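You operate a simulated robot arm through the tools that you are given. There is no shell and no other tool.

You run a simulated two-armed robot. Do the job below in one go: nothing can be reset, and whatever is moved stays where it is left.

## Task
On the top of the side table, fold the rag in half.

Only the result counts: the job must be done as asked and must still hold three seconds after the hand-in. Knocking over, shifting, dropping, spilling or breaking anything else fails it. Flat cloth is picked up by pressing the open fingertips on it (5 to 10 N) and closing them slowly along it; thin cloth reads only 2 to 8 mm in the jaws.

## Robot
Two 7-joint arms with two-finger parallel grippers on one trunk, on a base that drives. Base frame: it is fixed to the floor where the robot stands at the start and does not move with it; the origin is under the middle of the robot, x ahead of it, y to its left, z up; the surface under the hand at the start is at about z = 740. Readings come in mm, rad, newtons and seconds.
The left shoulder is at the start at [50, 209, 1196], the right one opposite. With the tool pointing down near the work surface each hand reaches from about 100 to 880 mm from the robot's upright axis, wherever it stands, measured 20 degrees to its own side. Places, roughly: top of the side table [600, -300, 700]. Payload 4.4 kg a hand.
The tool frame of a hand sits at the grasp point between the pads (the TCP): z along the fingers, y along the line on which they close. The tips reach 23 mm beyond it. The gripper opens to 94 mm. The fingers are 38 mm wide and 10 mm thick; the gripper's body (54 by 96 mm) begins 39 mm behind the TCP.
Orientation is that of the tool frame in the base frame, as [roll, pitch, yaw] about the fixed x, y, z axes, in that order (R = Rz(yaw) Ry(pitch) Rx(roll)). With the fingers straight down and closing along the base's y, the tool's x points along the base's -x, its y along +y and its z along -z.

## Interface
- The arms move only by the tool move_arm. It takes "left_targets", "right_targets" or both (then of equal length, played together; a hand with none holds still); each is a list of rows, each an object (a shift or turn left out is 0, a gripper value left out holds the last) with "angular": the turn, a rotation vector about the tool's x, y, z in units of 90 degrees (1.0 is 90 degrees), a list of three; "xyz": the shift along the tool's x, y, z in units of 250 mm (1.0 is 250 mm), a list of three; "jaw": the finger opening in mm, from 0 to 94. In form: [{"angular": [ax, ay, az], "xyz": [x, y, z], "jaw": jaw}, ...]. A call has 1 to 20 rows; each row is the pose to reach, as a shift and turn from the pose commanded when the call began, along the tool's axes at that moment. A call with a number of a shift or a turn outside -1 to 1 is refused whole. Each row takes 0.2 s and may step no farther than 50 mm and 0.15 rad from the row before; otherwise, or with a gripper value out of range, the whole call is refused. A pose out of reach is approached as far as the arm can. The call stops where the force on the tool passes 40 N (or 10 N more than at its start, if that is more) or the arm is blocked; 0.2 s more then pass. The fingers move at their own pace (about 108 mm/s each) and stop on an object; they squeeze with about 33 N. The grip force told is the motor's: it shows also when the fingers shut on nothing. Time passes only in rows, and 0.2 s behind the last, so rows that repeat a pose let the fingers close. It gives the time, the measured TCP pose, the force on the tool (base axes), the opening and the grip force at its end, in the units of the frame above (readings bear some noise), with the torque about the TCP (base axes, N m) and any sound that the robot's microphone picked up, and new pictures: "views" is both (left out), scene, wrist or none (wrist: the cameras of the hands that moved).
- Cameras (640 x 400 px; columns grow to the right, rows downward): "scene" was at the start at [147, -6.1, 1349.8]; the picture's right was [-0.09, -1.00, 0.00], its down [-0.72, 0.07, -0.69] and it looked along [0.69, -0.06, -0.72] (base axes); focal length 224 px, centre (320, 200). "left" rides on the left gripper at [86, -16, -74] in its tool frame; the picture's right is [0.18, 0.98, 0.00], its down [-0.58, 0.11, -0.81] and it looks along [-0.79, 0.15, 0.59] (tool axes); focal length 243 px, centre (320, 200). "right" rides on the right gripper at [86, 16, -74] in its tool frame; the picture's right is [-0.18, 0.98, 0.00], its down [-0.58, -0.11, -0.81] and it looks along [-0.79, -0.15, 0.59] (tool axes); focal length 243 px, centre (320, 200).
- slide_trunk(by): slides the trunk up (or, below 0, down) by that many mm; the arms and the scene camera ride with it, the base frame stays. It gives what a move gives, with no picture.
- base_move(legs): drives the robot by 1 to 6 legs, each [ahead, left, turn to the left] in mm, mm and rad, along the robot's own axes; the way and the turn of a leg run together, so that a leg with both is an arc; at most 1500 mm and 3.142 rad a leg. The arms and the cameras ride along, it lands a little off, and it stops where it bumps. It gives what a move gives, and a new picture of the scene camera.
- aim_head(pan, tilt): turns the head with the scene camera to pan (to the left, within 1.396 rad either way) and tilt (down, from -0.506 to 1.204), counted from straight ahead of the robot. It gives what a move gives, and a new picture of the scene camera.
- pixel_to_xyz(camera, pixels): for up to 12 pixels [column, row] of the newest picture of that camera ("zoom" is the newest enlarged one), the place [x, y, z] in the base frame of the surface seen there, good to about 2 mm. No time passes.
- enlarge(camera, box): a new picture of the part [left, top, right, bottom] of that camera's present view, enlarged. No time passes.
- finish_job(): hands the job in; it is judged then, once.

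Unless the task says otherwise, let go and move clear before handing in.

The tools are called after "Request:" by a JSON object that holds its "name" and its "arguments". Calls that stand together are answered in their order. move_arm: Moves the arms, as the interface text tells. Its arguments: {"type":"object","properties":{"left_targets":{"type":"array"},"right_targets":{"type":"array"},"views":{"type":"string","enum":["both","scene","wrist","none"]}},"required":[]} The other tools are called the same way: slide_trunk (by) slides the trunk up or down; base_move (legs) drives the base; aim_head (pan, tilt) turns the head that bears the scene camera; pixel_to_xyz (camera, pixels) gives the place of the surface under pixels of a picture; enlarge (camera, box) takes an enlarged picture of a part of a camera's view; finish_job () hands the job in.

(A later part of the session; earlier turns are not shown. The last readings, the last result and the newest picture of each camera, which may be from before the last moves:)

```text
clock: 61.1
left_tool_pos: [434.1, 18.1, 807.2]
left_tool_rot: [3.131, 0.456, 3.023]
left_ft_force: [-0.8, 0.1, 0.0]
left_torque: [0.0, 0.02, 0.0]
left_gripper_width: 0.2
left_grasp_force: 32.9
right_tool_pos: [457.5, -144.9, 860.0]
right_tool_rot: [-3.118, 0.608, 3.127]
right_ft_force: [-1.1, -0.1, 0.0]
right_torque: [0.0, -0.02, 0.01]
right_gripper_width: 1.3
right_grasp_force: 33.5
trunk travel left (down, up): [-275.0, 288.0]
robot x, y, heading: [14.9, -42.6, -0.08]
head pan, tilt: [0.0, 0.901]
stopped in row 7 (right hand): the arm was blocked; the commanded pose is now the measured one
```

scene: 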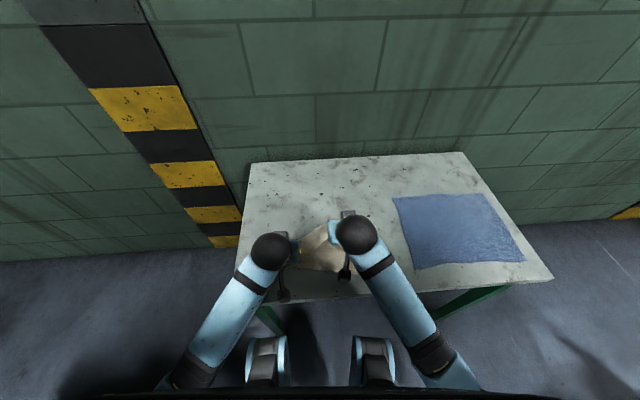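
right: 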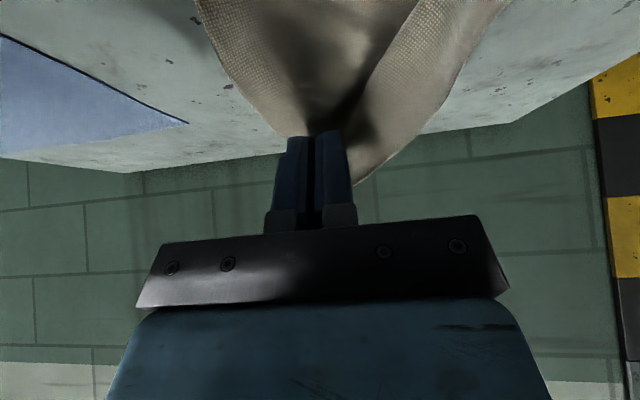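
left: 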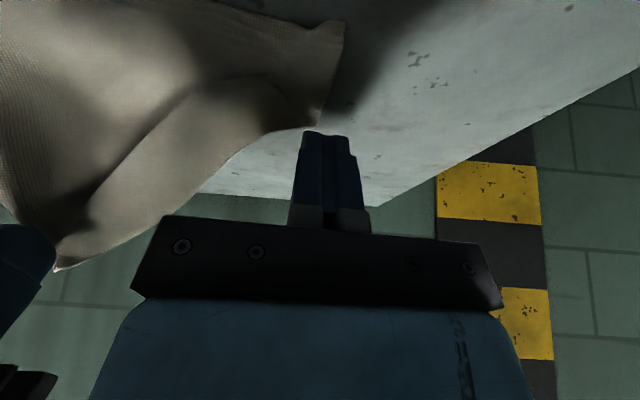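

The left grip slipped off the cloth (jaw 0.2 mm), and the right hand jumped to z=860 but still holds its corner. I'll take the empty left hand up and out to an open, tool-down pose to restore its posture, leaving the right hand still.

Request:
{"name": "move_arm", "arguments": {"left_targets": [{"xyz": [-0.07, 0, -0.144]}, {"xyz": [-0.14, 0, -0.288]}, {"angular": [0, 0.058, 0], "xyz": [-0.226, 0.12, -0.246]}, {"angular": [0, 0.116, 0], "xyz": [-0.313, 0.24, -0.204]}, {"angular": [0, 0.174, 0], "xyz": [-0.399, 0.36, -0.162]}, {"angular": [0, 0.232, 0], "xyz": [-0.486, 0.48, -0.12]}, {"angular": [0, 0.29, 0], "xyz": [-0.572, 0.6, -0.078]}, {"angular": [0, 0.29, 0], "xyz": [-0.572, 0.6, -0.078]}], "views": "both"}}

```text
clock: 62.1
left_tool_pos: [433.9, 122.8, 825.9]
left_tool_rot: [3.03, 0.099, 3.002]
left_ft_force: [0.2, 0.3, 1.3]
left_torque: [-0.02, 0.01, 0.0]
left_gripper_width: 0.1
left_grasp_force: 33.1
right_tool_pos: [456.4, -143.1, 872.5]
right_tool_rot: [-3.123, 0.609, 3.125]
right_ft_force: [0.4, 0.6, 0.0]
right_torque: [-0.04, -0.04, -0.04]
right_gripper_width: 1.5
right_grasp_force: 33.0
trunk travel left (down, up): [-275.0, 288.0]
robot x, y, heading: [15.9, -42.9, -0.079]
head pan, tilt: [0.0, 0.901]
stopped in row 5 (left hand): the arm was blocked; the commanded pose is now the measured one
```

scene: 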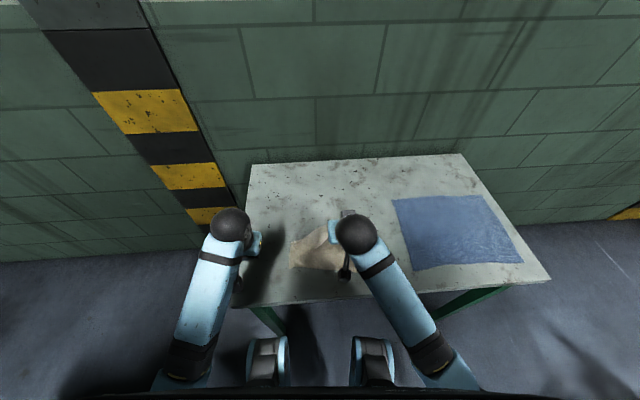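
left: 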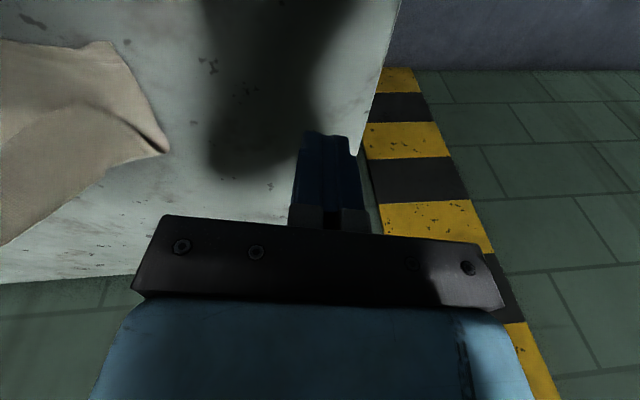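

The left arm is still blocked when it tries to rise, and the right hand's height rose 12 mm at the same moment, so the left elbow seems caught under something. I'll measure the left arm's points again.

Request:
{"name": "pixel_to_xyz", "arguments": {"camera": "scene", "pixels": [[230, 222], [215, 275], [200, 320], [190, 350], [180, 370], [168, 383], [160, 390], [358, 235], [400, 300], [430, 350], [445, 370], [465, 385]]}}

Request:
{"name": "aim_head", "arguments": {"pan": 0.45, "tilt": 1.1}}

```text
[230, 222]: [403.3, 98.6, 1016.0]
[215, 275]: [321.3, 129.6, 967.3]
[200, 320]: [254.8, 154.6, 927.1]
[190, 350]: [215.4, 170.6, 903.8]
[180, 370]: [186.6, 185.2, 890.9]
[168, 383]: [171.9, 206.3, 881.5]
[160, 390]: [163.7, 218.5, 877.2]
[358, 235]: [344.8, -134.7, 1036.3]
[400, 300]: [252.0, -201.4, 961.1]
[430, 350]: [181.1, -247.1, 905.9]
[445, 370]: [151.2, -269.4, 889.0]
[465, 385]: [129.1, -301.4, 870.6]
```

```text
clock: 63.0
left_tool_pos: [434.4, 123.6, 824.0]
left_tool_rot: [3.03, 0.094, 3.004]
left_ft_force: [-0.4, -0.2, 0.3]
left_torque: [0.03, 0.0, -0.01]
left_gripper_width: 0.0
left_grasp_force: 32.7
right_tool_pos: [458.5, -144.3, 873.8]
right_tool_rot: [-3.124, 0.611, 3.125]
right_ft_force: [-0.1, -0.1, -0.5]
right_torque: [-0.05, -0.03, -0.04]
right_gripper_width: 1.4
right_grasp_force: 33.1
trunk travel left (down, up): [-275.0, 288.0]
robot x, y, heading: [18.1, -42.1, -0.079]
head pan, tilt: [0.45, 1.1]
```

scene: 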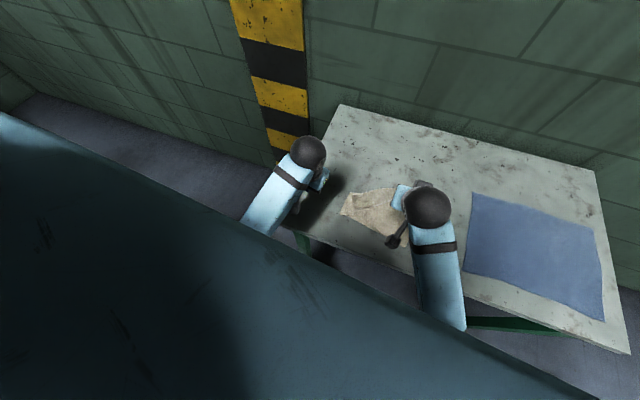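

The left upper arm now hangs straight down with the elbow tucked beside the body, so the arm is at its joint limits rather than touching anything. Sideways motion worked, so I'll move the left hand outward first and then forward to open the arm again.

Request:
{"name": "move_arm", "arguments": {"left_targets": [{"xyz": [0, 0.12, -0.02]}, {"xyz": [0, 0.24, -0.04]}, {"xyz": [0, 0.36, -0.06]}, {"xyz": [0, 0.48, -0.08]}, {"xyz": [0, 0.6, -0.1]}], "views": "none"}}

```text
clock: 63.9
left_tool_pos: [442.8, 277.2, 842.4]
left_tool_rot: [2.857, 0.053, 2.97]
left_ft_force: [-0.3, 0.1, 0.7]
left_torque: [-0.02, 0.01, 0.0]
left_gripper_width: 0.0
left_grasp_force: 33.1
right_tool_pos: [455.0, -144.4, 881.4]
right_tool_rot: [3.136, 0.637, 3.113]
right_ft_force: [0.3, 0.2, -0.5]
right_torque: [-0.05, -0.01, -0.02]
right_gripper_width: 1.4
right_grasp_force: 32.6
trunk travel left (down, up): [-275.0, 288.0]
robot x, y, heading: [16.0, -41.4, -0.082]
head pan, tilt: [0.45, 1.1]
stopped in row 4 (left hand): the arm was blocked; the commanded pose is now the measured one
```

The left hand moved outward to y=277 but is still hindered, and small changes in the right hand's pose suggest the robot leans when the left arm pushes, so the left elbow is probably against the bench beside the robot. I'll first lay the right corner down forward and flat so I can let go of the cloth cleanly.

Request:
{"name": "move_arm", "arguments": {"right_targets": [{"angular": [0, 0.048, 0], "xyz": [-0.03, 0, 0.04]}, {"angular": [0, 0.096, 0], "xyz": [-0.06, 0, 0.09]}, {"angular": [0, 0.145, 0], "xyz": [-0.09, 0, 0.15]}, {"angular": [0, 0.193, 0], "xyz": [-0.1, 0, 0.23]}, {"angular": [0, 0.242, 0], "xyz": [-0.1, 0, 0.32]}, {"angular": [0, 0.29, 0], "xyz": [-0.091, 0, 0.416]}], "views": "both"}}

```text
clock: 65.1
left_tool_pos: [442.4, 275.5, 859.0]
left_tool_rot: [2.859, 0.053, 2.972]
left_ft_force: [0.1, 0.7, -0.3]
left_torque: [0.01, 0.05, 0.0]
left_gripper_width: 0.1
left_grasp_force: 32.7
right_tool_pos: [457.9, -201.8, 770.6]
right_tool_rot: [-3.017, 0.147, 3.132]
right_ft_force: [-0.1, 0.2, 0.3]
right_torque: [0.01, 0.0, 0.0]
right_gripper_width: 1.5
right_grasp_force: 33.1
trunk travel left (down, up): [-275.0, 288.0]
robot x, y, heading: [15.5, -41.4, -0.08]
head pan, tilt: [0.45, 1.1]
stopped in row 5 (right hand): the force on the tool passed its limit at 98 N (the readings are from after the stop); the commanded pose is now the measured one
```

scene: 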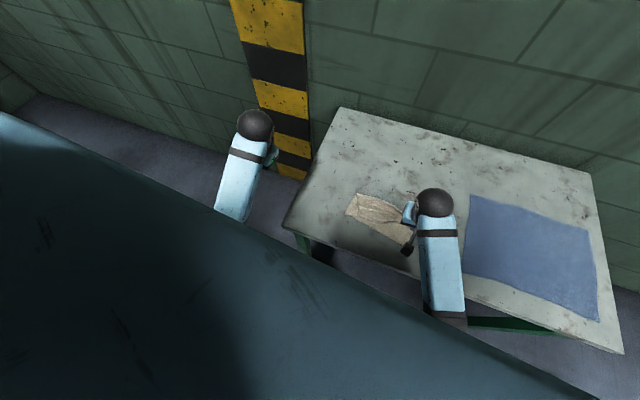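
right: 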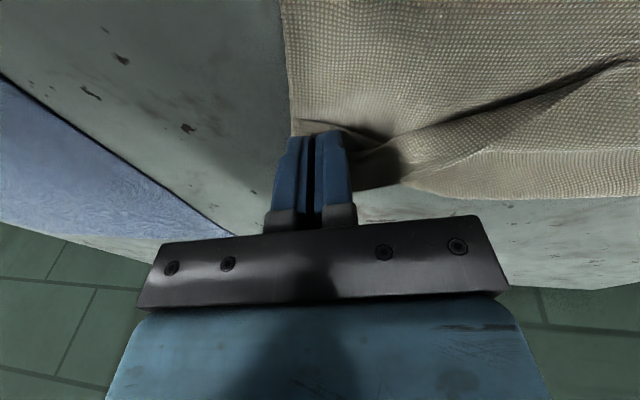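

The right corner now rests on the table (force back to zero after a 98 N stop as it touched down). I'll open the right jaw here, let the cloth go and lift the right hand straight up a little.

Request:
{"name": "move_arm", "arguments": {"right_targets": [{"xyz": [0, 0, -0.01], "jaw": 6}, {"xyz": [0, 0, -0.01], "jaw": 14}, {"xyz": [0, 0, -0.02], "jaw": 24}, {"xyz": [0, 0, -0.03], "jaw": 24}, {"xyz": [0, 0, -0.1]}, {"xyz": [0, 0, -0.2]}], "views": "both"}}

```text
clock: 66.7
left_tool_pos: [444.0, 277.2, 861.9]
left_tool_rot: [2.858, 0.053, 2.973]
left_ft_force: [-0.1, -0.3, 0.1]
left_torque: [0.02, -0.03, 0.0]
left_gripper_width: 0.0
left_grasp_force: 33.2
right_tool_pos: [440.1, -213.3, 806.6]
right_tool_rot: [-2.977, 0.123, 3.136]
right_ft_force: [0.1, 0.1, 0.6]
right_torque: [0.03, 0.0, 0.0]
right_gripper_width: 24.0
right_grasp_force: 0.0
trunk travel left (down, up): [-275.0, 288.0]
robot x, y, heading: [17.7, -40.8, -0.083]
head pan, tilt: [0.45, 1.1]
stopped in row 6 (right hand): the arm was blocked; the commanded pose is now the measured one
```

scene: 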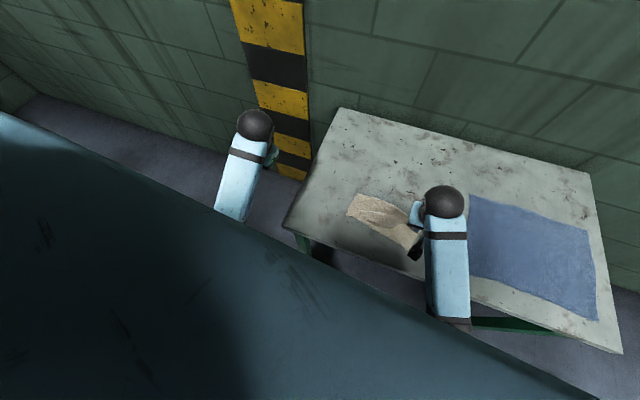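
right: 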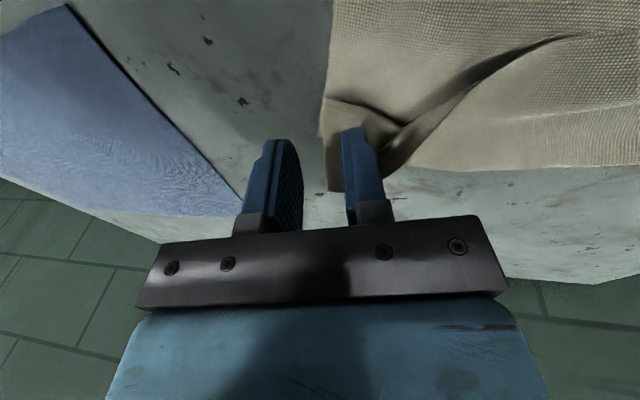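

The right hand has let go of the cloth (jaw 24 mm, corner lying free at about (330,130) in its view) but its arm is also cramped and could not rise fully. I'll lift both arms clear of the table with the trunk.

Request:
{"name": "slide_trunk", "arguments": {"by": 150}}

Request:
{"name": "aim_head", "arguments": {"pan": 0.0, "tilt": 0.8}}

```text
clock: 68.5
left_tool_pos: [441.8, 276.4, 963.4]
left_tool_rot: [2.859, 0.052, 2.972]
left_ft_force: [0.0, -0.6, -0.3]
left_torque: [-0.01, 0.0, 0.0]
left_gripper_width: 0.1
left_grasp_force: 32.7
right_tool_pos: [441.9, -212.6, 906.2]
right_tool_rot: [-2.975, 0.118, 3.137]
right_ft_force: [-0.3, -0.6, 0.5]
right_torque: [0.0, 0.0, 0.01]
right_gripper_width: 24.3
right_grasp_force: 0.0
trunk travel left (down, up): [-425.0, 138.0]
robot x, y, heading: [19.3, -46.0, -0.078]
head pan, tilt: [0.45, 1.1]
```

```text
clock: 69.4
left_tool_pos: [441.6, 276.5, 964.3]
left_tool_rot: [2.859, 0.053, 2.973]
left_ft_force: [0.2, 0.6, 0.0]
left_torque: [0.01, 0.0, -0.06]
left_gripper_width: 0.1
left_grasp_force: 33.1
right_tool_pos: [440.8, -212.9, 907.0]
right_tool_rot: [-2.974, 0.119, 3.136]
right_ft_force: [0.4, -0.6, -0.3]
right_torque: [0.01, 0.0, 0.0]
right_gripper_width: 24.2
right_grasp_force: 0.0
trunk travel left (down, up): [-425.0, 138.0]
robot x, y, heading: [14.8, -43.7, -0.075]
head pan, tilt: [0.0, 0.799]
```

scene: 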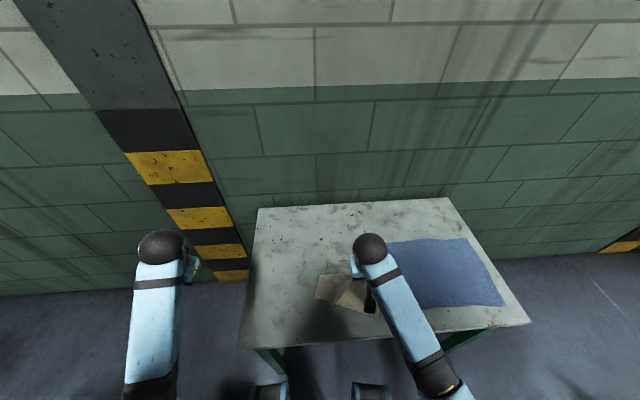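

The trunk reading moved 150 mm but the hands only rose 100 mm, which tells me the tucked elbows had been pressing on the robot's own base and pushing the trunk up. With the trunk higher they're free now, so I'll straighten both hands' orientation in the air.

Request:
{"name": "move_arm", "arguments": {"left_targets": [{"angular": [0.06, 0.011, -0.036]}, {"angular": [0.12, 0.022, -0.071]}, {"angular": [0.18, 0.034, -0.107]}, {"angular": [0.18, 0.034, -0.107]}], "right_targets": [{"angular": [-0.036, 0.025, 0]}, {"angular": [-0.071, 0.05, 0]}, {"angular": [-0.107, 0.076, 0]}, {"angular": [-0.107, 0.076, 0]}], "views": "none"}}

```text
clock: 70.0
left_tool_pos: [443.3, 364.2, 981.6]
left_tool_rot: [2.826, 0.023, 3.085]
left_ft_force: [0.4, -0.2, -0.4]
left_torque: [0.03, -0.01, 0.0]
left_gripper_width: 0.2
left_grasp_force: 32.8
left hand out of reach, approached as far as the arm can: row 3
right_tool_pos: [442.4, -214.2, 907.4]
right_tool_rot: [-3.087, 0.036, 3.129]
right_ft_force: [-0.3, -0.5, 0.3]
right_torque: [-0.02, -0.01, 0.01]
right_gripper_width: 23.7
right_grasp_force: 0.1
trunk travel left (down, up): [-425.0, 138.0]
robot x, y, heading: [17.0, -44.7, -0.081]
head pan, tilt: [0.0, 0.799]
stopped in row 3 (left hand): the arm was blocked; the commanded pose is now the measured one
```

The left hand can't straighten where it is because its wrist is at a limit with the elbow tucked in. I'll extend the left arm forward with the fingers tilted ahead, which opens the elbow, and keep it high above the table.

Request:
{"name": "move_arm", "arguments": {"left_targets": [{"angular": [0.01, -0.048, 0], "xyz": [-0.117, -0.045, -0.027]}, {"angular": [0.02, -0.095, 0], "xyz": [-0.234, -0.089, -0.053]}, {"angular": [0.03, -0.143, 0], "xyz": [-0.351, -0.134, -0.08]}, {"angular": [0.04, -0.19, 0], "xyz": [-0.469, -0.178, -0.106]}, {"angular": [0.05, -0.238, 0], "xyz": [-0.586, -0.223, -0.133]}, {"angular": [0.06, -0.286, 0], "xyz": [-0.703, -0.267, -0.159]}, {"angular": [0.07, -0.333, 0], "xyz": [-0.82, -0.312, -0.186]}], "views": "scene"}}

```text
clock: 71.6
left_tool_pos: [642.2, 262.3, 1007.2]
left_tool_rot: [2.9, 0.529, 2.938]
left_ft_force: [-0.6, -0.3, -0.9]
left_torque: [-0.02, 0.02, 0.0]
left_gripper_width: 0.0
left_grasp_force: 33.2
right_tool_pos: [442.4, -213.3, 906.9]
right_tool_rot: [-3.088, 0.036, 3.128]
right_ft_force: [0.0, 0.8, -0.7]
right_torque: [-0.01, -0.03, 0.01]
right_gripper_width: 23.8
right_grasp_force: 0.0
trunk travel left (down, up): [-425.0, 138.0]
robot x, y, heading: [14.6, -43.7, -0.082]
head pan, tilt: [0.0, 0.799]
```

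scene: 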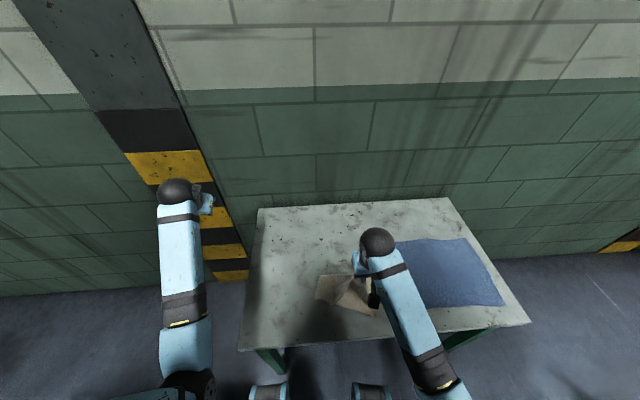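

The left arm is open again at (642,262,1007). I'll straighten its orientation and move the right hand up and aside so the head camera can see the whole rag.

Request:
{"name": "move_arm", "arguments": {"left_targets": [{"angular": [0.03, 0.06, -0.02]}, {"angular": [0.06, 0.12, -0.04]}, {"angular": [0.09, 0.18, -0.06]}, {"angular": [0.12, 0.24, -0.08]}, {"angular": [0.14, 0.3, -0.1]}], "right_targets": [{"xyz": [0, -0.1, -0.08]}, {"xyz": [-0.04, -0.2, -0.16]}, {"xyz": [-0.08, -0.3, -0.24]}, {"xyz": [-0.12, -0.4, -0.3]}, {"xyz": [-0.16, -0.5, -0.3]}], "views": "scene"}}

```text
clock: 72.3
left_tool_pos: [642.5, 263.0, 1006.3]
left_tool_rot: [3.051, 0.328, 3.05]
left_ft_force: [0.5, -0.5, -0.7]
left_torque: [0.01, 0.01, 0.01]
left_gripper_width: 0.0
left_grasp_force: 32.9
right_tool_pos: [436.9, -357.0, 934.2]
right_tool_rot: [-2.872, -0.002, 3.126]
right_ft_force: [-0.9, -0.7, -0.5]
right_torque: [0.0, 0.01, -0.04]
right_gripper_width: 24.3
right_grasp_force: 0.0
trunk travel left (down, up): [-425.0, 138.0]
robot x, y, heading: [13.2, -41.6, -0.082]
head pan, tilt: [0.0, 0.799]
stopped in row 3 (right hand): the arm was blocked; the commanded pose is now the measured one
```

scene: 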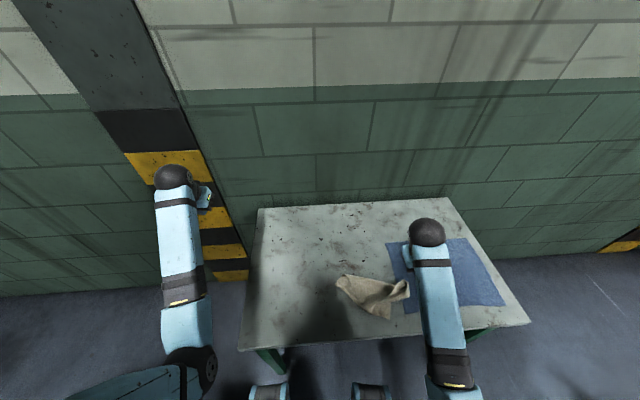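

The rag has shifted: it now lies bunched at about (375,295), near the right hand. I'll zoom in to see whether it's hanging on the right finger.

Request:
{"name": "enlarge", "arguments": {"camera": "scene", "box": [310, 215, 470, 335]}}

Request:
{"name": "enlarge", "arguments": {"camera": "right", "box": [0, 0, 640, 400]}}

Request:
{"name": "pixel_to_xyz", "arguments": {"camera": "scene", "pixels": [[340, 278], [408, 285], [390, 318], [375, 300], [395, 295], [360, 285], [395, 250], [400, 270], [415, 310], [428, 232]]}}

```text
3.33 times, centred on (390, 275) of scene
```

zoom: 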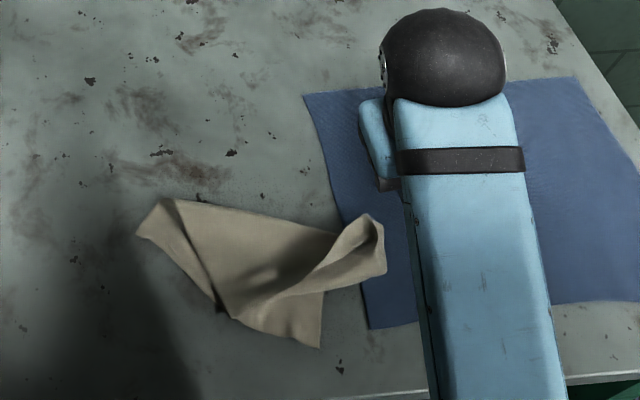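

```text
1.00 times, centred on (320, 200) of right (not enlarged: the box is as wide or as high as the picture)
```

zoom: 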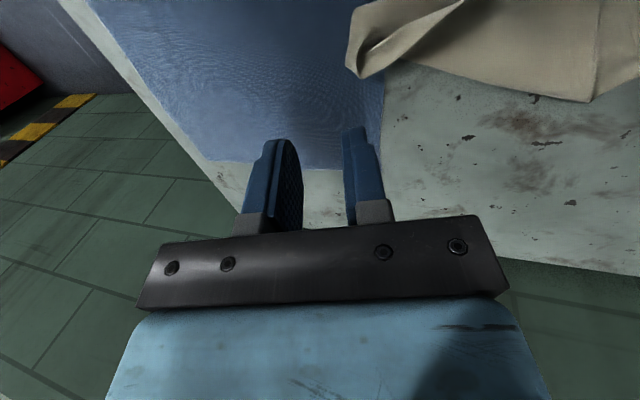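

```text
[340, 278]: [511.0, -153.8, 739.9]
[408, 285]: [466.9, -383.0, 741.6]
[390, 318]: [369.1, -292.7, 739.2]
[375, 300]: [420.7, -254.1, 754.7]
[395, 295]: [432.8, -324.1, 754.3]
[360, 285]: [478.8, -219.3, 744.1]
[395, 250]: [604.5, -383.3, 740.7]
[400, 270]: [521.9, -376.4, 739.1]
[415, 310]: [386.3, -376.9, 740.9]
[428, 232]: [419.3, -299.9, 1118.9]
```

The rag is off the fingers now and lies crumpled around (450,-270), its right end resting over the blue cloth's left edge. Before handling it again I need healthy arm postures, so I'll measure both elbows and check that the blue cloth hasn't moved.

Request:
{"name": "pixel_to_xyz", "arguments": {"camera": "scene", "pixels": [[172, 180], [178, 240], [182, 290], [188, 330], [205, 370], [428, 232], [438, 290], [447, 345], [455, 385], [403, 312], [391, 245], [503, 302]]}}

Request:
{"name": "enlarge", "arguments": {"camera": "scene", "box": [60, 150, 520, 400]}}

```text
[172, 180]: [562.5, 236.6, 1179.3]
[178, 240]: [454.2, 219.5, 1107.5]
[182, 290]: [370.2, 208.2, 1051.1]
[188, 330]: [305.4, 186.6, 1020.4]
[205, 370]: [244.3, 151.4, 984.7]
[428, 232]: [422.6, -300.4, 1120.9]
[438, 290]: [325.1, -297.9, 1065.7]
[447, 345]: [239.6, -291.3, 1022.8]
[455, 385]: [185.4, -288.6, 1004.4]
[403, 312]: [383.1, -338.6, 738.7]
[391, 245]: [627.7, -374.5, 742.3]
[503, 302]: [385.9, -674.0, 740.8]
```

```text
1.39 times, centred on (290, 275) of scene
```

zoom: 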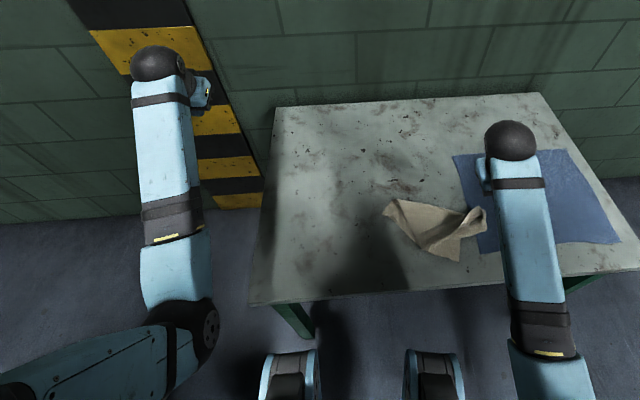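

The blue cloth is unmoved (near-left corner still about (383,-339)). Both elbows now point down with the trunk raised, which is workable. I'll move the robot about 170 mm to the right and square its heading so that the rag is in front of both arms.

Request:
{"name": "base_move", "arguments": {"legs": [[-20, -170, 0.08]]}}

```text
clock: 74.4
left_tool_pos: [587.3, 146.1, 1006.1]
left_tool_rot: [3.051, 0.327, 3.13]
left_ft_force: [-0.5, 0.1, 0.1]
left_torque: [0.01, 0.0, 0.01]
left_gripper_width: 0.0
left_grasp_force: 33.2
right_tool_pos: [434.1, -488.4, 933.8]
right_tool_rot: [-2.874, 0.0, -3.08]
right_ft_force: [0.6, -0.2, -0.1]
right_torque: [0.05, -0.04, -0.02]
right_gripper_width: 23.9
right_grasp_force: 0.1
trunk travel left (down, up): [-425.0, 138.0]
robot x, y, heading: [-10.5, -209.0, 0.001]
head pan, tilt: [0.0, 0.799]
```

scene: 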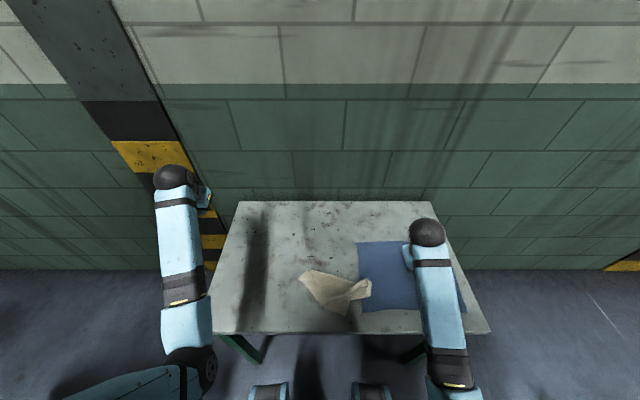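

The robot now stands at y=-209 with heading 0 and the rag is ahead of it at about (335,290). I'll bring both hands inward above the sides of the rag and straighten their orientation.

Request:
{"name": "move_arm", "arguments": {"left_targets": [{"angular": [0.012, 0.042, 0], "xyz": [0.045, -0.159, -0.03]}, {"angular": [0.023, 0.083, 0], "xyz": [0.091, -0.319, -0.06]}, {"angular": [0.035, 0.125, 0], "xyz": [0.136, -0.478, -0.089]}, {"angular": [0.046, 0.166, 0], "xyz": [0.182, -0.638, -0.119]}, {"angular": [0.058, 0.208, 0], "xyz": [0.227, -0.797, -0.149]}, {"angular": [0.058, 0.208, 0], "xyz": [0.227, -0.797, -0.149]}], "right_targets": [{"angular": [-0.034, 0, 0.008], "xyz": [-0.039, 0.109, -0.047]}, {"angular": [-0.068, 0, 0.016], "xyz": [-0.078, 0.219, -0.093]}, {"angular": [-0.102, 0, 0.023], "xyz": [-0.118, 0.328, -0.14]}, {"angular": [-0.136, 0, 0.031], "xyz": [-0.157, 0.438, -0.186]}, {"angular": [-0.17, 0, 0.039], "xyz": [-0.196, 0.547, -0.233]}, {"angular": [-0.17, 0, 0.039], "xyz": [-0.196, 0.547, -0.233]}], "views": "both"}}

```text
clock: 75.1
left_tool_pos: [560.2, 54.6, 1007.6]
left_tool_rot: [3.096, 0.176, 3.139]
left_ft_force: [0.7, -0.7, -0.2]
left_torque: [0.01, -0.02, 0.01]
left_gripper_width: 0.0
left_grasp_force: 32.7
right_tool_pos: [443.5, -494.6, 928.1]
right_tool_rot: [-2.82, -0.02, -3.12]
right_ft_force: [-1.2, 0.2, -0.2]
right_torque: [0.03, 0.01, -0.01]
right_gripper_width: 24.1
right_grasp_force: 0.1
trunk travel left (down, up): [-425.0, 138.0]
robot x, y, heading: [-7.3, -209.7, 0.001]
head pan, tilt: [0.0, 0.799]
stopped in row 3 (right hand): the arm was blocked; the commanded pose is now the measured one
```

scene: 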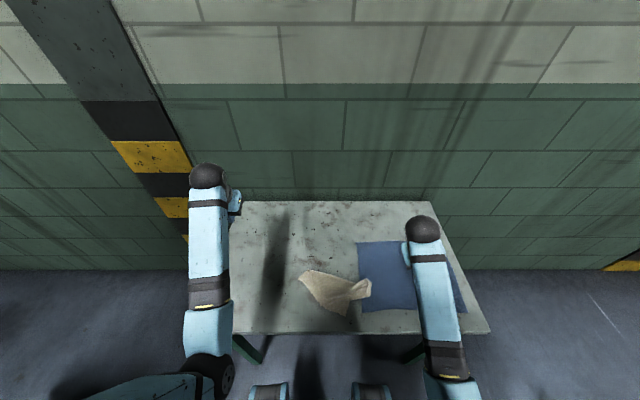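
right: 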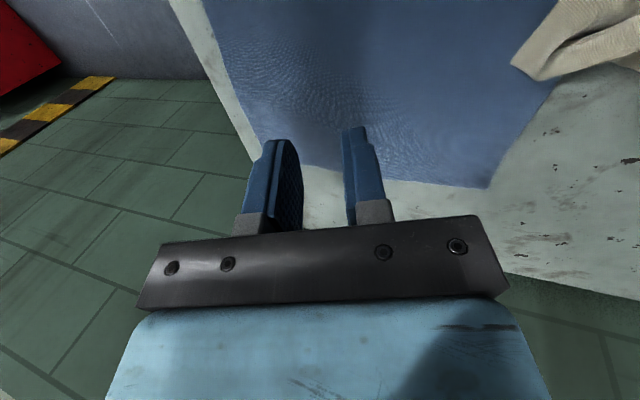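
left: 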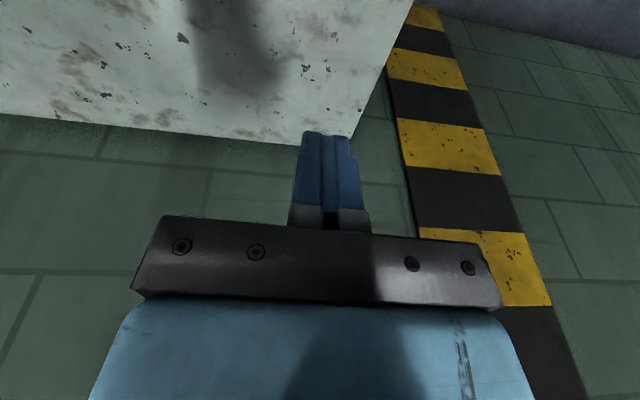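

The right arm hit the same limit. I'll open it the same way as the left, by extending it forward and up with the fingers tilted ahead, then straighten.

Request:
{"name": "move_arm", "arguments": {"right_targets": [{"angular": [0, -0.055, 0], "xyz": [-0.114, 0.01, -0.05]}, {"angular": [0, -0.11, 0], "xyz": [-0.228, 0.03, -0.1]}, {"angular": [0, -0.165, 0], "xyz": [-0.343, 0.06, -0.15]}, {"angular": [0, -0.22, 0], "xyz": [-0.457, 0.09, -0.2]}, {"angular": [0, -0.275, 0], "xyz": [-0.571, 0.115, -0.25]}, {"angular": [0, -0.33, 0], "xyz": [-0.685, 0.138, -0.299]}, {"angular": [0, -0.33, 0], "xyz": [-0.685, 0.138, -0.299]}], "views": "scene"}}

```text
clock: 76.7
left_tool_pos: [557.8, 52.6, 1009.3]
left_tool_rot: [3.097, 0.177, 3.139]
left_ft_force: [-0.3, -0.5, -0.6]
left_torque: [0.01, -0.02, 0.03]
left_gripper_width: 0.0
left_grasp_force: 33.4
right_tool_pos: [614.7, -435.9, 983.8]
right_tool_rot: [-2.784, 0.47, -2.942]
right_ft_force: [0.3, -0.4, 0.6]
right_torque: [0.03, -0.01, -0.01]
right_gripper_width: 23.9
right_grasp_force: 0.1
trunk travel left (down, up): [-425.0, 138.0]
robot x, y, heading: [-9.6, -207.0, 0.002]
head pan, tilt: [0.0, 0.799]
```

scene: 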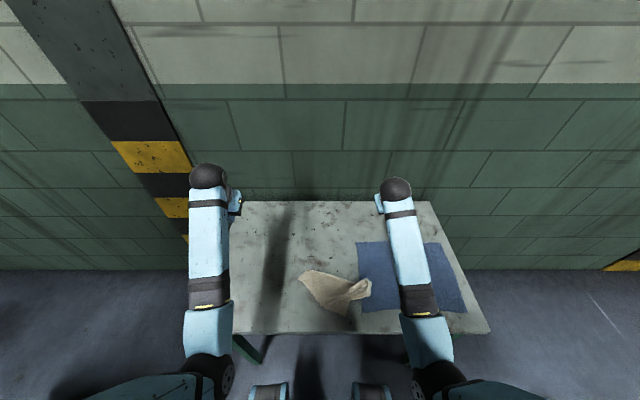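

Both arms are extended again and symmetric. I'll now bring both hands to a tool-down pose about 130 mm either side of the robot's midline at z≈930 to test that they work there.

Request:
{"name": "move_arm", "arguments": {"left_targets": [{"angular": [0.005, 0.019, 0], "xyz": [0.034, -0.091, 0.044]}, {"angular": [0.009, 0.038, 0], "xyz": [0.068, -0.182, 0.088]}, {"angular": [0.014, 0.057, 0], "xyz": [0.103, -0.273, 0.132]}, {"angular": [0.019, 0.075, 0], "xyz": [0.137, -0.363, 0.175]}, {"angular": [0.023, 0.094, 0], "xyz": [0.171, -0.454, 0.219]}, {"angular": [0.028, 0.113, 0], "xyz": [0.205, -0.545, 0.263]}], "right_targets": [{"angular": [-0.032, 0.053, 0.012], "xyz": [0.06, 0.074, -0.017]}, {"angular": [-0.064, 0.106, 0.023], "xyz": [0.121, 0.148, -0.035]}, {"angular": [-0.097, 0.159, 0.035], "xyz": [0.181, 0.222, -0.052]}, {"angular": [-0.129, 0.211, 0.047], "xyz": [0.241, 0.296, -0.069]}, {"angular": [-0.161, 0.264, 0.058], "xyz": [0.302, 0.37, -0.087]}, {"angular": [-0.193, 0.317, 0.07], "xyz": [0.362, 0.444, -0.104]}], "views": "both"}}

```text
clock: 77.9
left_tool_pos: [566.4, -4.7, 980.1]
left_tool_rot: [3.05, 0.126, -3.117]
left_ft_force: [1.2, 0.2, 0.2]
left_torque: [-0.01, 0.01, 0.01]
left_gripper_width: 0.1
left_grasp_force: 33.1
right_tool_pos: [559.9, -439.4, 949.6]
right_tool_rot: [-2.924, 0.141, 3.14]
right_ft_force: [0.7, -0.7, -0.2]
right_torque: [-0.01, 0.0, 0.02]
right_gripper_width: 24.0
right_grasp_force: 0.1
trunk travel left (down, up): [-425.0, 138.0]
robot x, y, heading: [-9.7, -209.7, -0.005]
head pan, tilt: [0.0, 0.799]
stopped in row 6 (right hand): the arm was blocked; the commanded pose is now the measured one
```

scene: 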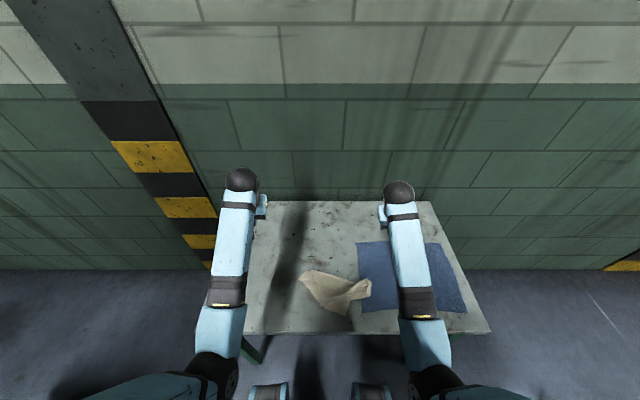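
right: 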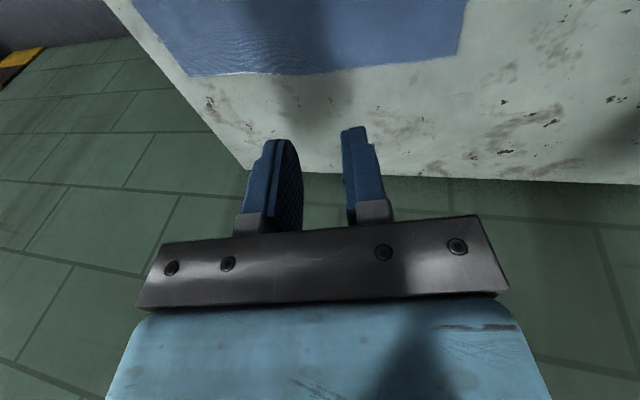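
left: 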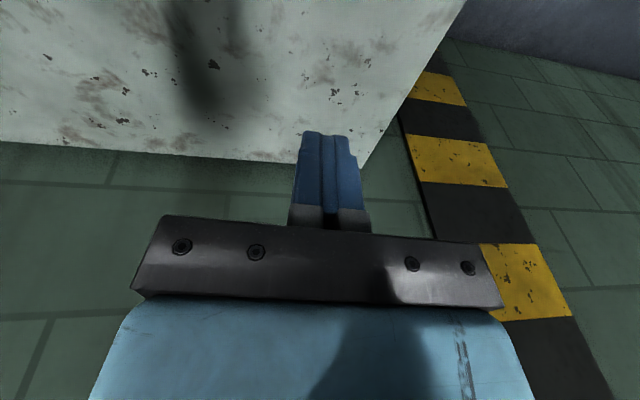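

Both arms still resist coming inward with the tool down, which fits the shoulders having run to their inner limit. I'll cycle each arm around: outward while low, then up to shoulder height, inward there, and down again, so that the elbows come to the outside. First outward.

Request:
{"name": "move_arm", "arguments": {"left_targets": [{"angular": [0.01, 0.013, 0.003], "xyz": [0.04, 0.161, 0.01]}, {"angular": [0.019, 0.027, 0.005], "xyz": [0.08, 0.322, 0.019]}, {"angular": [0.029, 0.04, 0.008], "xyz": [0.12, 0.483, 0.029]}, {"angular": [0.039, 0.053, 0.011], "xyz": [0.159, 0.643, 0.039]}, {"angular": [0.048, 0.067, 0.013], "xyz": [0.199, 0.804, 0.048]}, {"angular": [0.058, 0.08, 0.016], "xyz": [0.239, 0.965, 0.058]}, {"angular": [0.058, 0.08, 0.016], "xyz": [0.239, 0.965, 0.058]}], "right_targets": [{"angular": [-0.023, 0.015, 0], "xyz": [0.04, -0.154, 0.028]}, {"angular": [-0.046, 0.03, 0], "xyz": [0.079, -0.308, 0.057]}, {"angular": [-0.069, 0.045, 0], "xyz": [0.119, -0.463, 0.085]}, {"angular": [-0.092, 0.06, 0], "xyz": [0.159, -0.617, 0.113]}, {"angular": [-0.115, 0.075, 0], "xyz": [0.198, -0.771, 0.142]}, {"angular": [-0.138, 0.09, 0], "xyz": [0.238, -0.925, 0.17]}, {"angular": [-0.138, 0.09, 0], "xyz": [0.238, -0.925, 0.17]}], "views": "scene"}}

```text
clock: 79.5
left_tool_pos: [500.6, 242.4, 980.2]
left_tool_rot: [3.129, -0.001, -3.131]
left_ft_force: [-0.4, -0.7, 0.5]
left_torque: [-0.03, 0.01, 0.01]
left_gripper_width: 0.1
left_grasp_force: 32.9
right_tool_pos: [496.2, -671.3, 949.7]
right_tool_rot: [3.137, 0.002, 3.127]
right_ft_force: [-0.3, -0.6, -0.7]
right_torque: [-0.03, -0.01, 0.0]
right_gripper_width: 24.0
right_grasp_force: 0.1
trunk travel left (down, up): [-425.0, 138.0]
robot x, y, heading: [-9.0, -211.6, 0.001]
head pan, tilt: [0.0, 0.799]
```

scene: 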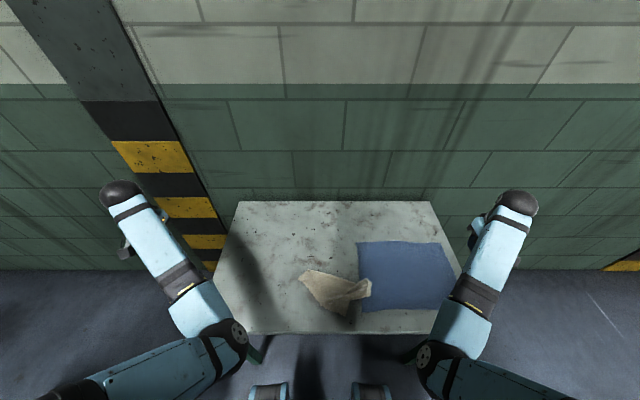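

Both hands reached clean tool-down poses at the outside, but the elbows (left (232,335), right (425,355)) are inside, in front of the chest. I'll measure them so I can plan how to swing them out.

Request:
{"name": "pixel_to_xyz", "arguments": {"camera": "scene", "pixels": [[235, 332], [210, 345], [180, 290], [140, 225], [120, 195], [130, 370], [60, 390], [428, 355], [470, 300], [510, 225], [480, 385], [540, 395]]}}

```text
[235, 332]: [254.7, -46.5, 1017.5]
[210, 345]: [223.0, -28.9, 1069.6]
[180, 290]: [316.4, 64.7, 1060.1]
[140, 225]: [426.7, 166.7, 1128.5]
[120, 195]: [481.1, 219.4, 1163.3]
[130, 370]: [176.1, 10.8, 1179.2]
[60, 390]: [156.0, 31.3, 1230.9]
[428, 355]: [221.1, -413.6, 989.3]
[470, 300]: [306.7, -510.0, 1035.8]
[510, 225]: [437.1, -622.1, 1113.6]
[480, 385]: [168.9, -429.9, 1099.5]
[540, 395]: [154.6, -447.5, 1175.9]
```

The left elbow sits about 40 mm inside its shoulder line. I'll try the loop: raise both hands to shoulder height here on the outside.

Request:
{"name": "move_arm", "arguments": {"left_targets": [{"xyz": [0, 0, -0.18]}, {"xyz": [0, 0, -0.36]}, {"xyz": [0, 0, -0.54]}, {"xyz": [0, 0, -0.72]}, {"xyz": [0, 0, -0.88]}, {"xyz": [0, 0, -0.88]}], "right_targets": [{"xyz": [0, 0, -0.2]}, {"xyz": [0, 0, -0.4]}, {"xyz": [0, 0, -0.6]}, {"xyz": [0, 0, -0.8]}, {"xyz": [0, 0, -1.0]}, {"xyz": [0, 0, -1.0]}], "views": "scene"}}

```text
clock: 80.9
left_tool_pos: [513.2, 272.7, 1194.1]
left_tool_rot: [-3.14, -0.005, -3.138]
left_ft_force: [0.3, 0.0, 0.5]
left_torque: [0.04, 0.01, 0.03]
left_gripper_width: 0.2
left_grasp_force: 33.4
left hand out of reach, approached as far as the arm can: row 2, 3, 4, 5, 6
right_tool_pos: [504.8, -692.3, 1196.7]
right_tool_rot: [3.136, -0.002, 3.13]
right_ft_force: [-0.1, -0.8, -0.2]
right_torque: [0.0, -0.01, -0.02]
right_gripper_width: 24.0
right_grasp_force: 0.1
right hand out of reach, approached as far as the arm can: row 3, 4, 5, 6
trunk travel left (down, up): [-425.0, 138.0]
robot x, y, heading: [-12.1, -205.9, -0.001]
head pan, tilt: [0.0, 0.799]
```

scene: 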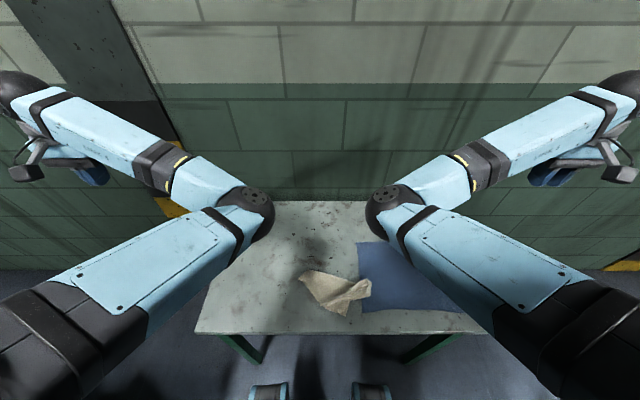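

The elbows are plainly on the inside now (left (245,205), right (395,205)). I'll bring both hands inward and forward at this height so that the elbows get pushed outward.

Request:
{"name": "move_arm", "arguments": {"left_targets": [{"xyz": [-0.05, -0.16, 0]}, {"xyz": [-0.1, -0.32, 0]}, {"xyz": [-0.15, -0.48, 0]}, {"xyz": [-0.2, -0.64, 0]}, {"xyz": [-0.2, -0.82, 0]}, {"xyz": [-0.2, -1.0, 0]}, {"xyz": [-0.2, -1.0, 0]}], "right_targets": [{"xyz": [-0.05, 0.16, 0]}, {"xyz": [-0.1, 0.32, 0]}, {"xyz": [-0.15, 0.48, 0]}, {"xyz": [-0.2, 0.64, 0]}, {"xyz": [-0.2, 0.82, 0]}, {"xyz": [-0.2, 1.0, 0]}, {"xyz": [-0.2, 1.0, 0]}], "views": "scene"}}

```text
clock: 82.7
left_tool_pos: [675.8, 96.5, 1097.6]
left_tool_rot: [3.123, 0.024, -3.104]
left_ft_force: [1.3, 0.1, 0.3]
left_torque: [-0.01, 0.04, -0.01]
left_gripper_width: 0.0
left_grasp_force: 33.4
left hand out of reach, approached as far as the arm can: row 1, 2, 3, 4, 5, 6, 7
right_tool_pos: [657.1, -567.9, 1124.5]
right_tool_rot: [-3.134, 0.008, 3.117]
right_ft_force: [0.3, -0.4, -0.6]
right_torque: [-0.02, 0.02, -0.01]
right_gripper_width: 24.0
right_grasp_force: 0.0
right hand out of reach, approached as far as the arm can: row 1, 2, 3, 4, 5, 6, 7
trunk travel left (down, up): [-425.0, 138.0]
robot x, y, heading: [-10.0, -209.0, -0.004]
head pan, tilt: [0.0, 0.799]
stopped in row 7 (left hand): the arm was blocked; the commanded pose is now the measured one
```

scene: 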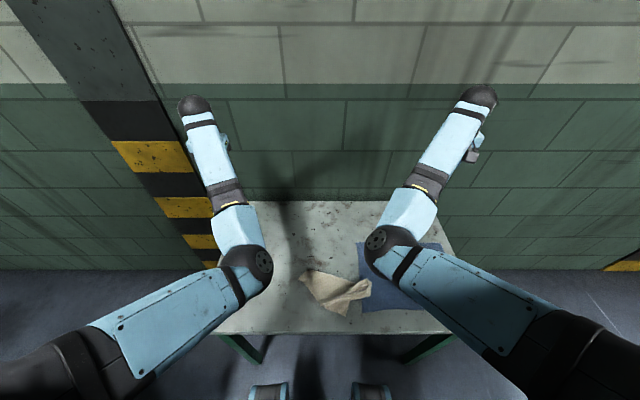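

The elbows are still inside. Turning the fingers inward should force the forearms to come from the outside, so I'll rotate both hands about the forward axis until the fingers point toward each other, well above the table and far apart.

Request:
{"name": "move_arm", "arguments": {"left_targets": [{"angular": [0.083, 0, 0], "xyz": [0.05, 0, 0.03]}, {"angular": [0.167, 0, 0], "xyz": [0.1, 0, 0.07]}, {"angular": [0.25, 0, 0], "xyz": [0.15, 0, 0.1]}, {"angular": [0.333, 0, 0], "xyz": [0.2, 0, 0.15]}, {"angular": [0.417, 0, 0], "xyz": [0.28, 0, 0.2]}, {"angular": [0.5, 0, 0], "xyz": [0.28, 0, 0.2]}, {"angular": [0.583, 0, 0], "xyz": [0.28, 0, 0.2]}, {"angular": [0.667, 0, 0], "xyz": [0.28, 0, 0.2]}, {"angular": [0.75, 0, 0], "xyz": [0.28, 0, 0.2]}], "right_targets": [{"angular": [-0.083, 0, 0], "xyz": [0.05, 0, 0.05]}, {"angular": [-0.167, 0, 0], "xyz": [0.1, 0, 0.1]}, {"angular": [-0.25, 0, 0], "xyz": [0.15, 0, 0.15]}, {"angular": [-0.333, 0, 0], "xyz": [0.2, 0, 0.2]}, {"angular": [-0.417, 0, 0], "xyz": [0.24, 0, 0.28]}, {"angular": [-0.5, 0, 0], "xyz": [0.24, 0, 0.28]}, {"angular": [-0.583, 0, 0], "xyz": [0.24, 0, 0.28]}, {"angular": [-0.667, 0, 0], "xyz": [0.24, 0, 0.28]}, {"angular": [-0.75, 0, 0], "xyz": [0.24, 0, 0.28]}], "views": "scene"}}

```text
clock: 84.7
left_tool_pos: [607.6, 89.4, 1043.7]
left_tool_rot: [-1.977, 0.022, -3.111]
left_ft_force: [0.3, -0.9, -0.5]
left_torque: [0.0, 0.0, -0.02]
left_gripper_width: 0.1
left_grasp_force: 33.2
left hand out of reach, approached as far as the arm can: row 1, 2, 3, 4, 5, 6
right_tool_pos: [600.6, -565.2, 1054.0]
right_tool_rot: [1.965, 0.007, 3.117]
right_ft_force: [1.3, -0.3, 0.4]
right_torque: [0.0, 0.01, 0.03]
right_gripper_width: 23.9
right_grasp_force: 0.1
right hand out of reach, approached as far as the arm can: row 1, 2, 3, 4, 5
trunk travel left (down, up): [-425.0, 138.0]
robot x, y, heading: [-11.8, -205.4, 0.003]
head pan, tilt: [0.0, 0.799]
```

scene: 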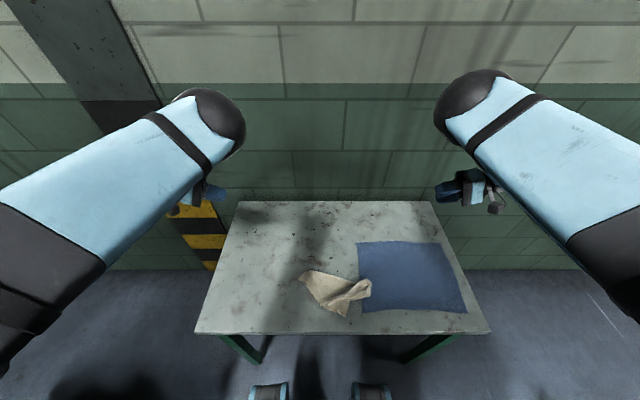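

That worked: both forearms now come from the outside (left (110,190), right (560,170)). I'll rotate the fingers back to pointing straight down while keeping the TCPs in place.

Request:
{"name": "move_arm", "arguments": {"left_targets": [{"angular": [-0.083, 0, 0]}, {"angular": [-0.167, 0, 0]}, {"angular": [-0.25, 0, 0]}, {"angular": [-0.333, 0, 0]}, {"angular": [-0.417, 0, 0]}, {"angular": [-0.5, 0, 0]}, {"angular": [-0.583, 0, 0]}, {"angular": [-0.667, 0, 0]}, {"angular": [-0.745, 0, 0]}, {"angular": [-0.745, 0, 0]}], "right_targets": [{"angular": [0.083, 0, 0]}, {"angular": [0.167, 0, 0]}, {"angular": [0.25, 0, 0]}, {"angular": [0.333, 0, 0]}, {"angular": [0.417, 0, 0]}, {"angular": [0.5, 0, 0]}, {"angular": [0.583, 0, 0]}, {"angular": [0.667, 0, 0]}, {"angular": [0.749, 0, 0]}, {"angular": [0.749, 0, 0]}], "views": "scene"}}

```text
clock: 86.9
left_tool_pos: [623.3, 119.8, 1040.1]
left_tool_rot: [3.133, 0.024, -3.109]
left_ft_force: [0.2, 0.0, 0.0]
left_torque: [-0.02, 0.03, -0.03]
left_gripper_width: 0.0
left_grasp_force: 33.1
left hand out of reach, approached as far as the arm can: row 8, 9, 10
right_tool_pos: [596.9, -565.4, 1053.8]
right_tool_rot: [-3.139, 0.009, 3.116]
right_ft_force: [-1.1, -0.2, -0.2]
right_torque: [0.0, 0.02, 0.02]
right_gripper_width: 23.9
right_grasp_force: 0.0
trunk travel left (down, up): [-425.0, 138.0]
robot x, y, heading: [-8.5, -206.8, 0.004]
head pan, tilt: [0.0, 0.799]
```

scene: 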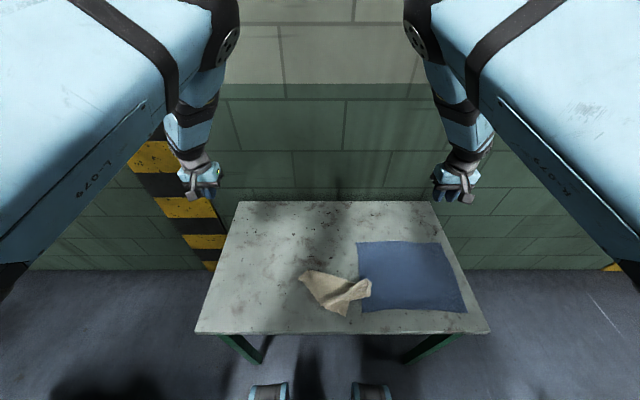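

Both hands are tool-down again with the elbows now high and outside, a posture far from the base. I'll test it by bringing both hands inward and down to about z=900 over either side of the rag.

Request:
{"name": "move_arm", "arguments": {"left_targets": [{"xyz": [0.075, -0.118, 0.07]}, {"xyz": [0.15, -0.235, 0.14]}, {"xyz": [0.226, -0.353, 0.21]}, {"xyz": [0.301, -0.471, 0.28]}, {"xyz": [0.376, -0.588, 0.35]}, {"xyz": [0.452, -0.706, 0.42]}, {"xyz": [0.527, -0.823, 0.49]}, {"xyz": [0.602, -0.941, 0.56]}, {"xyz": [0.602, -0.941, 0.56]}], "right_targets": [{"xyz": [0.062, 0.121, 0.077]}, {"xyz": [0.123, 0.242, 0.154]}, {"xyz": [0.185, 0.363, 0.231]}, {"xyz": [0.247, 0.484, 0.308]}, {"xyz": [0.308, 0.605, 0.385]}, {"xyz": [0.37, 0.726, 0.462]}, {"xyz": [0.431, 0.847, 0.539]}, {"xyz": [0.493, 0.968, 0.616]}, {"xyz": [0.493, 0.968, 0.616]}], "views": "both"}}

```text
clock: 88.9
left_tool_pos: [615.0, 60.9, 821.5]
left_tool_rot: [3.137, 0.023, -3.107]
left_ft_force: [-0.2, 0.7, 0.2]
left_torque: [0.01, -0.02, -0.01]
left_gripper_width: 0.0
left_grasp_force: 32.8
left hand out of reach, approached as far as the arm can: row 1, 2, 3, 4, 5, 6, 7, 8, 9
right_tool_pos: [586.7, -501.4, 834.0]
right_tool_rot: [-3.139, 0.009, 3.117]
right_ft_force: [0.5, 0.3, 0.6]
right_torque: [0.02, 0.0, 0.01]
right_gripper_width: 24.1
right_grasp_force: 0.0
right hand out of reach, approached as far as the arm can: row 1, 2, 3, 4, 5, 6, 7, 8, 9
trunk travel left (down, up): [-425.0, 138.0]
robot x, y, heading: [-8.8, -207.0, 0.002]
head pan, tilt: [0.0, 0.799]
```

scene: 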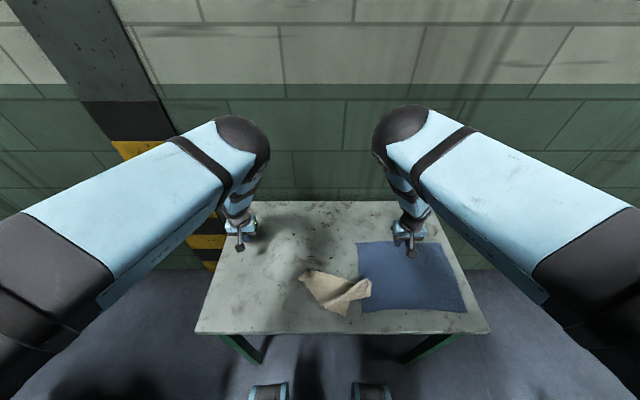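
right: 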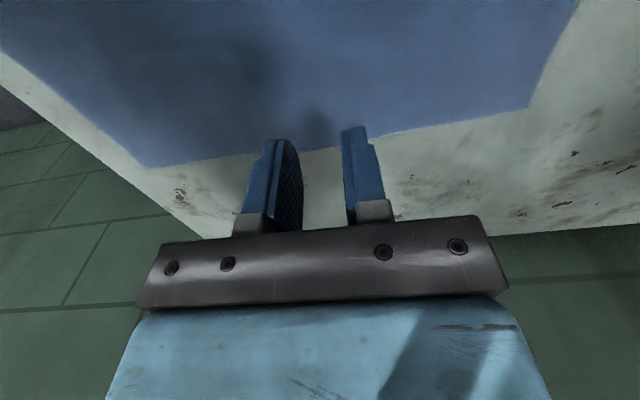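
left: 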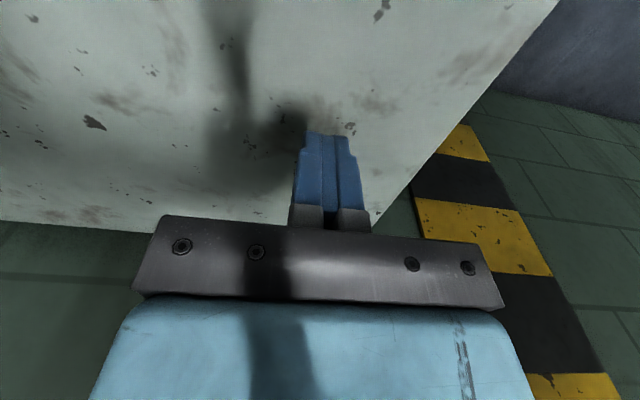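

Here the arms report being out of reach inward, so the elbows are now too high. I'll measure the elbow positions to judge how far to swing them back down.

Request:
{"name": "pixel_to_xyz", "arguments": {"camera": "scene", "pixels": [[240, 125], [215, 160], [120, 230], [60, 270], [20, 300], [238, 205], [400, 120], [420, 160], [540, 230], [600, 270], [408, 205], [240, 230]]}}

```text
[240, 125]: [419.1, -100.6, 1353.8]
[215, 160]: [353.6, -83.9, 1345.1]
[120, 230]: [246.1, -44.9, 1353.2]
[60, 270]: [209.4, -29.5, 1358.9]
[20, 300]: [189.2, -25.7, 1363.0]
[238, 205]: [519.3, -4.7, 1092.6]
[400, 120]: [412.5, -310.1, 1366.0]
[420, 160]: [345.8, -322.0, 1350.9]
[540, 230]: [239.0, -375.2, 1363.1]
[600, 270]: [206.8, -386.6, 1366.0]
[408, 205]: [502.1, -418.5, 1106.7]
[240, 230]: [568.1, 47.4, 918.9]
```

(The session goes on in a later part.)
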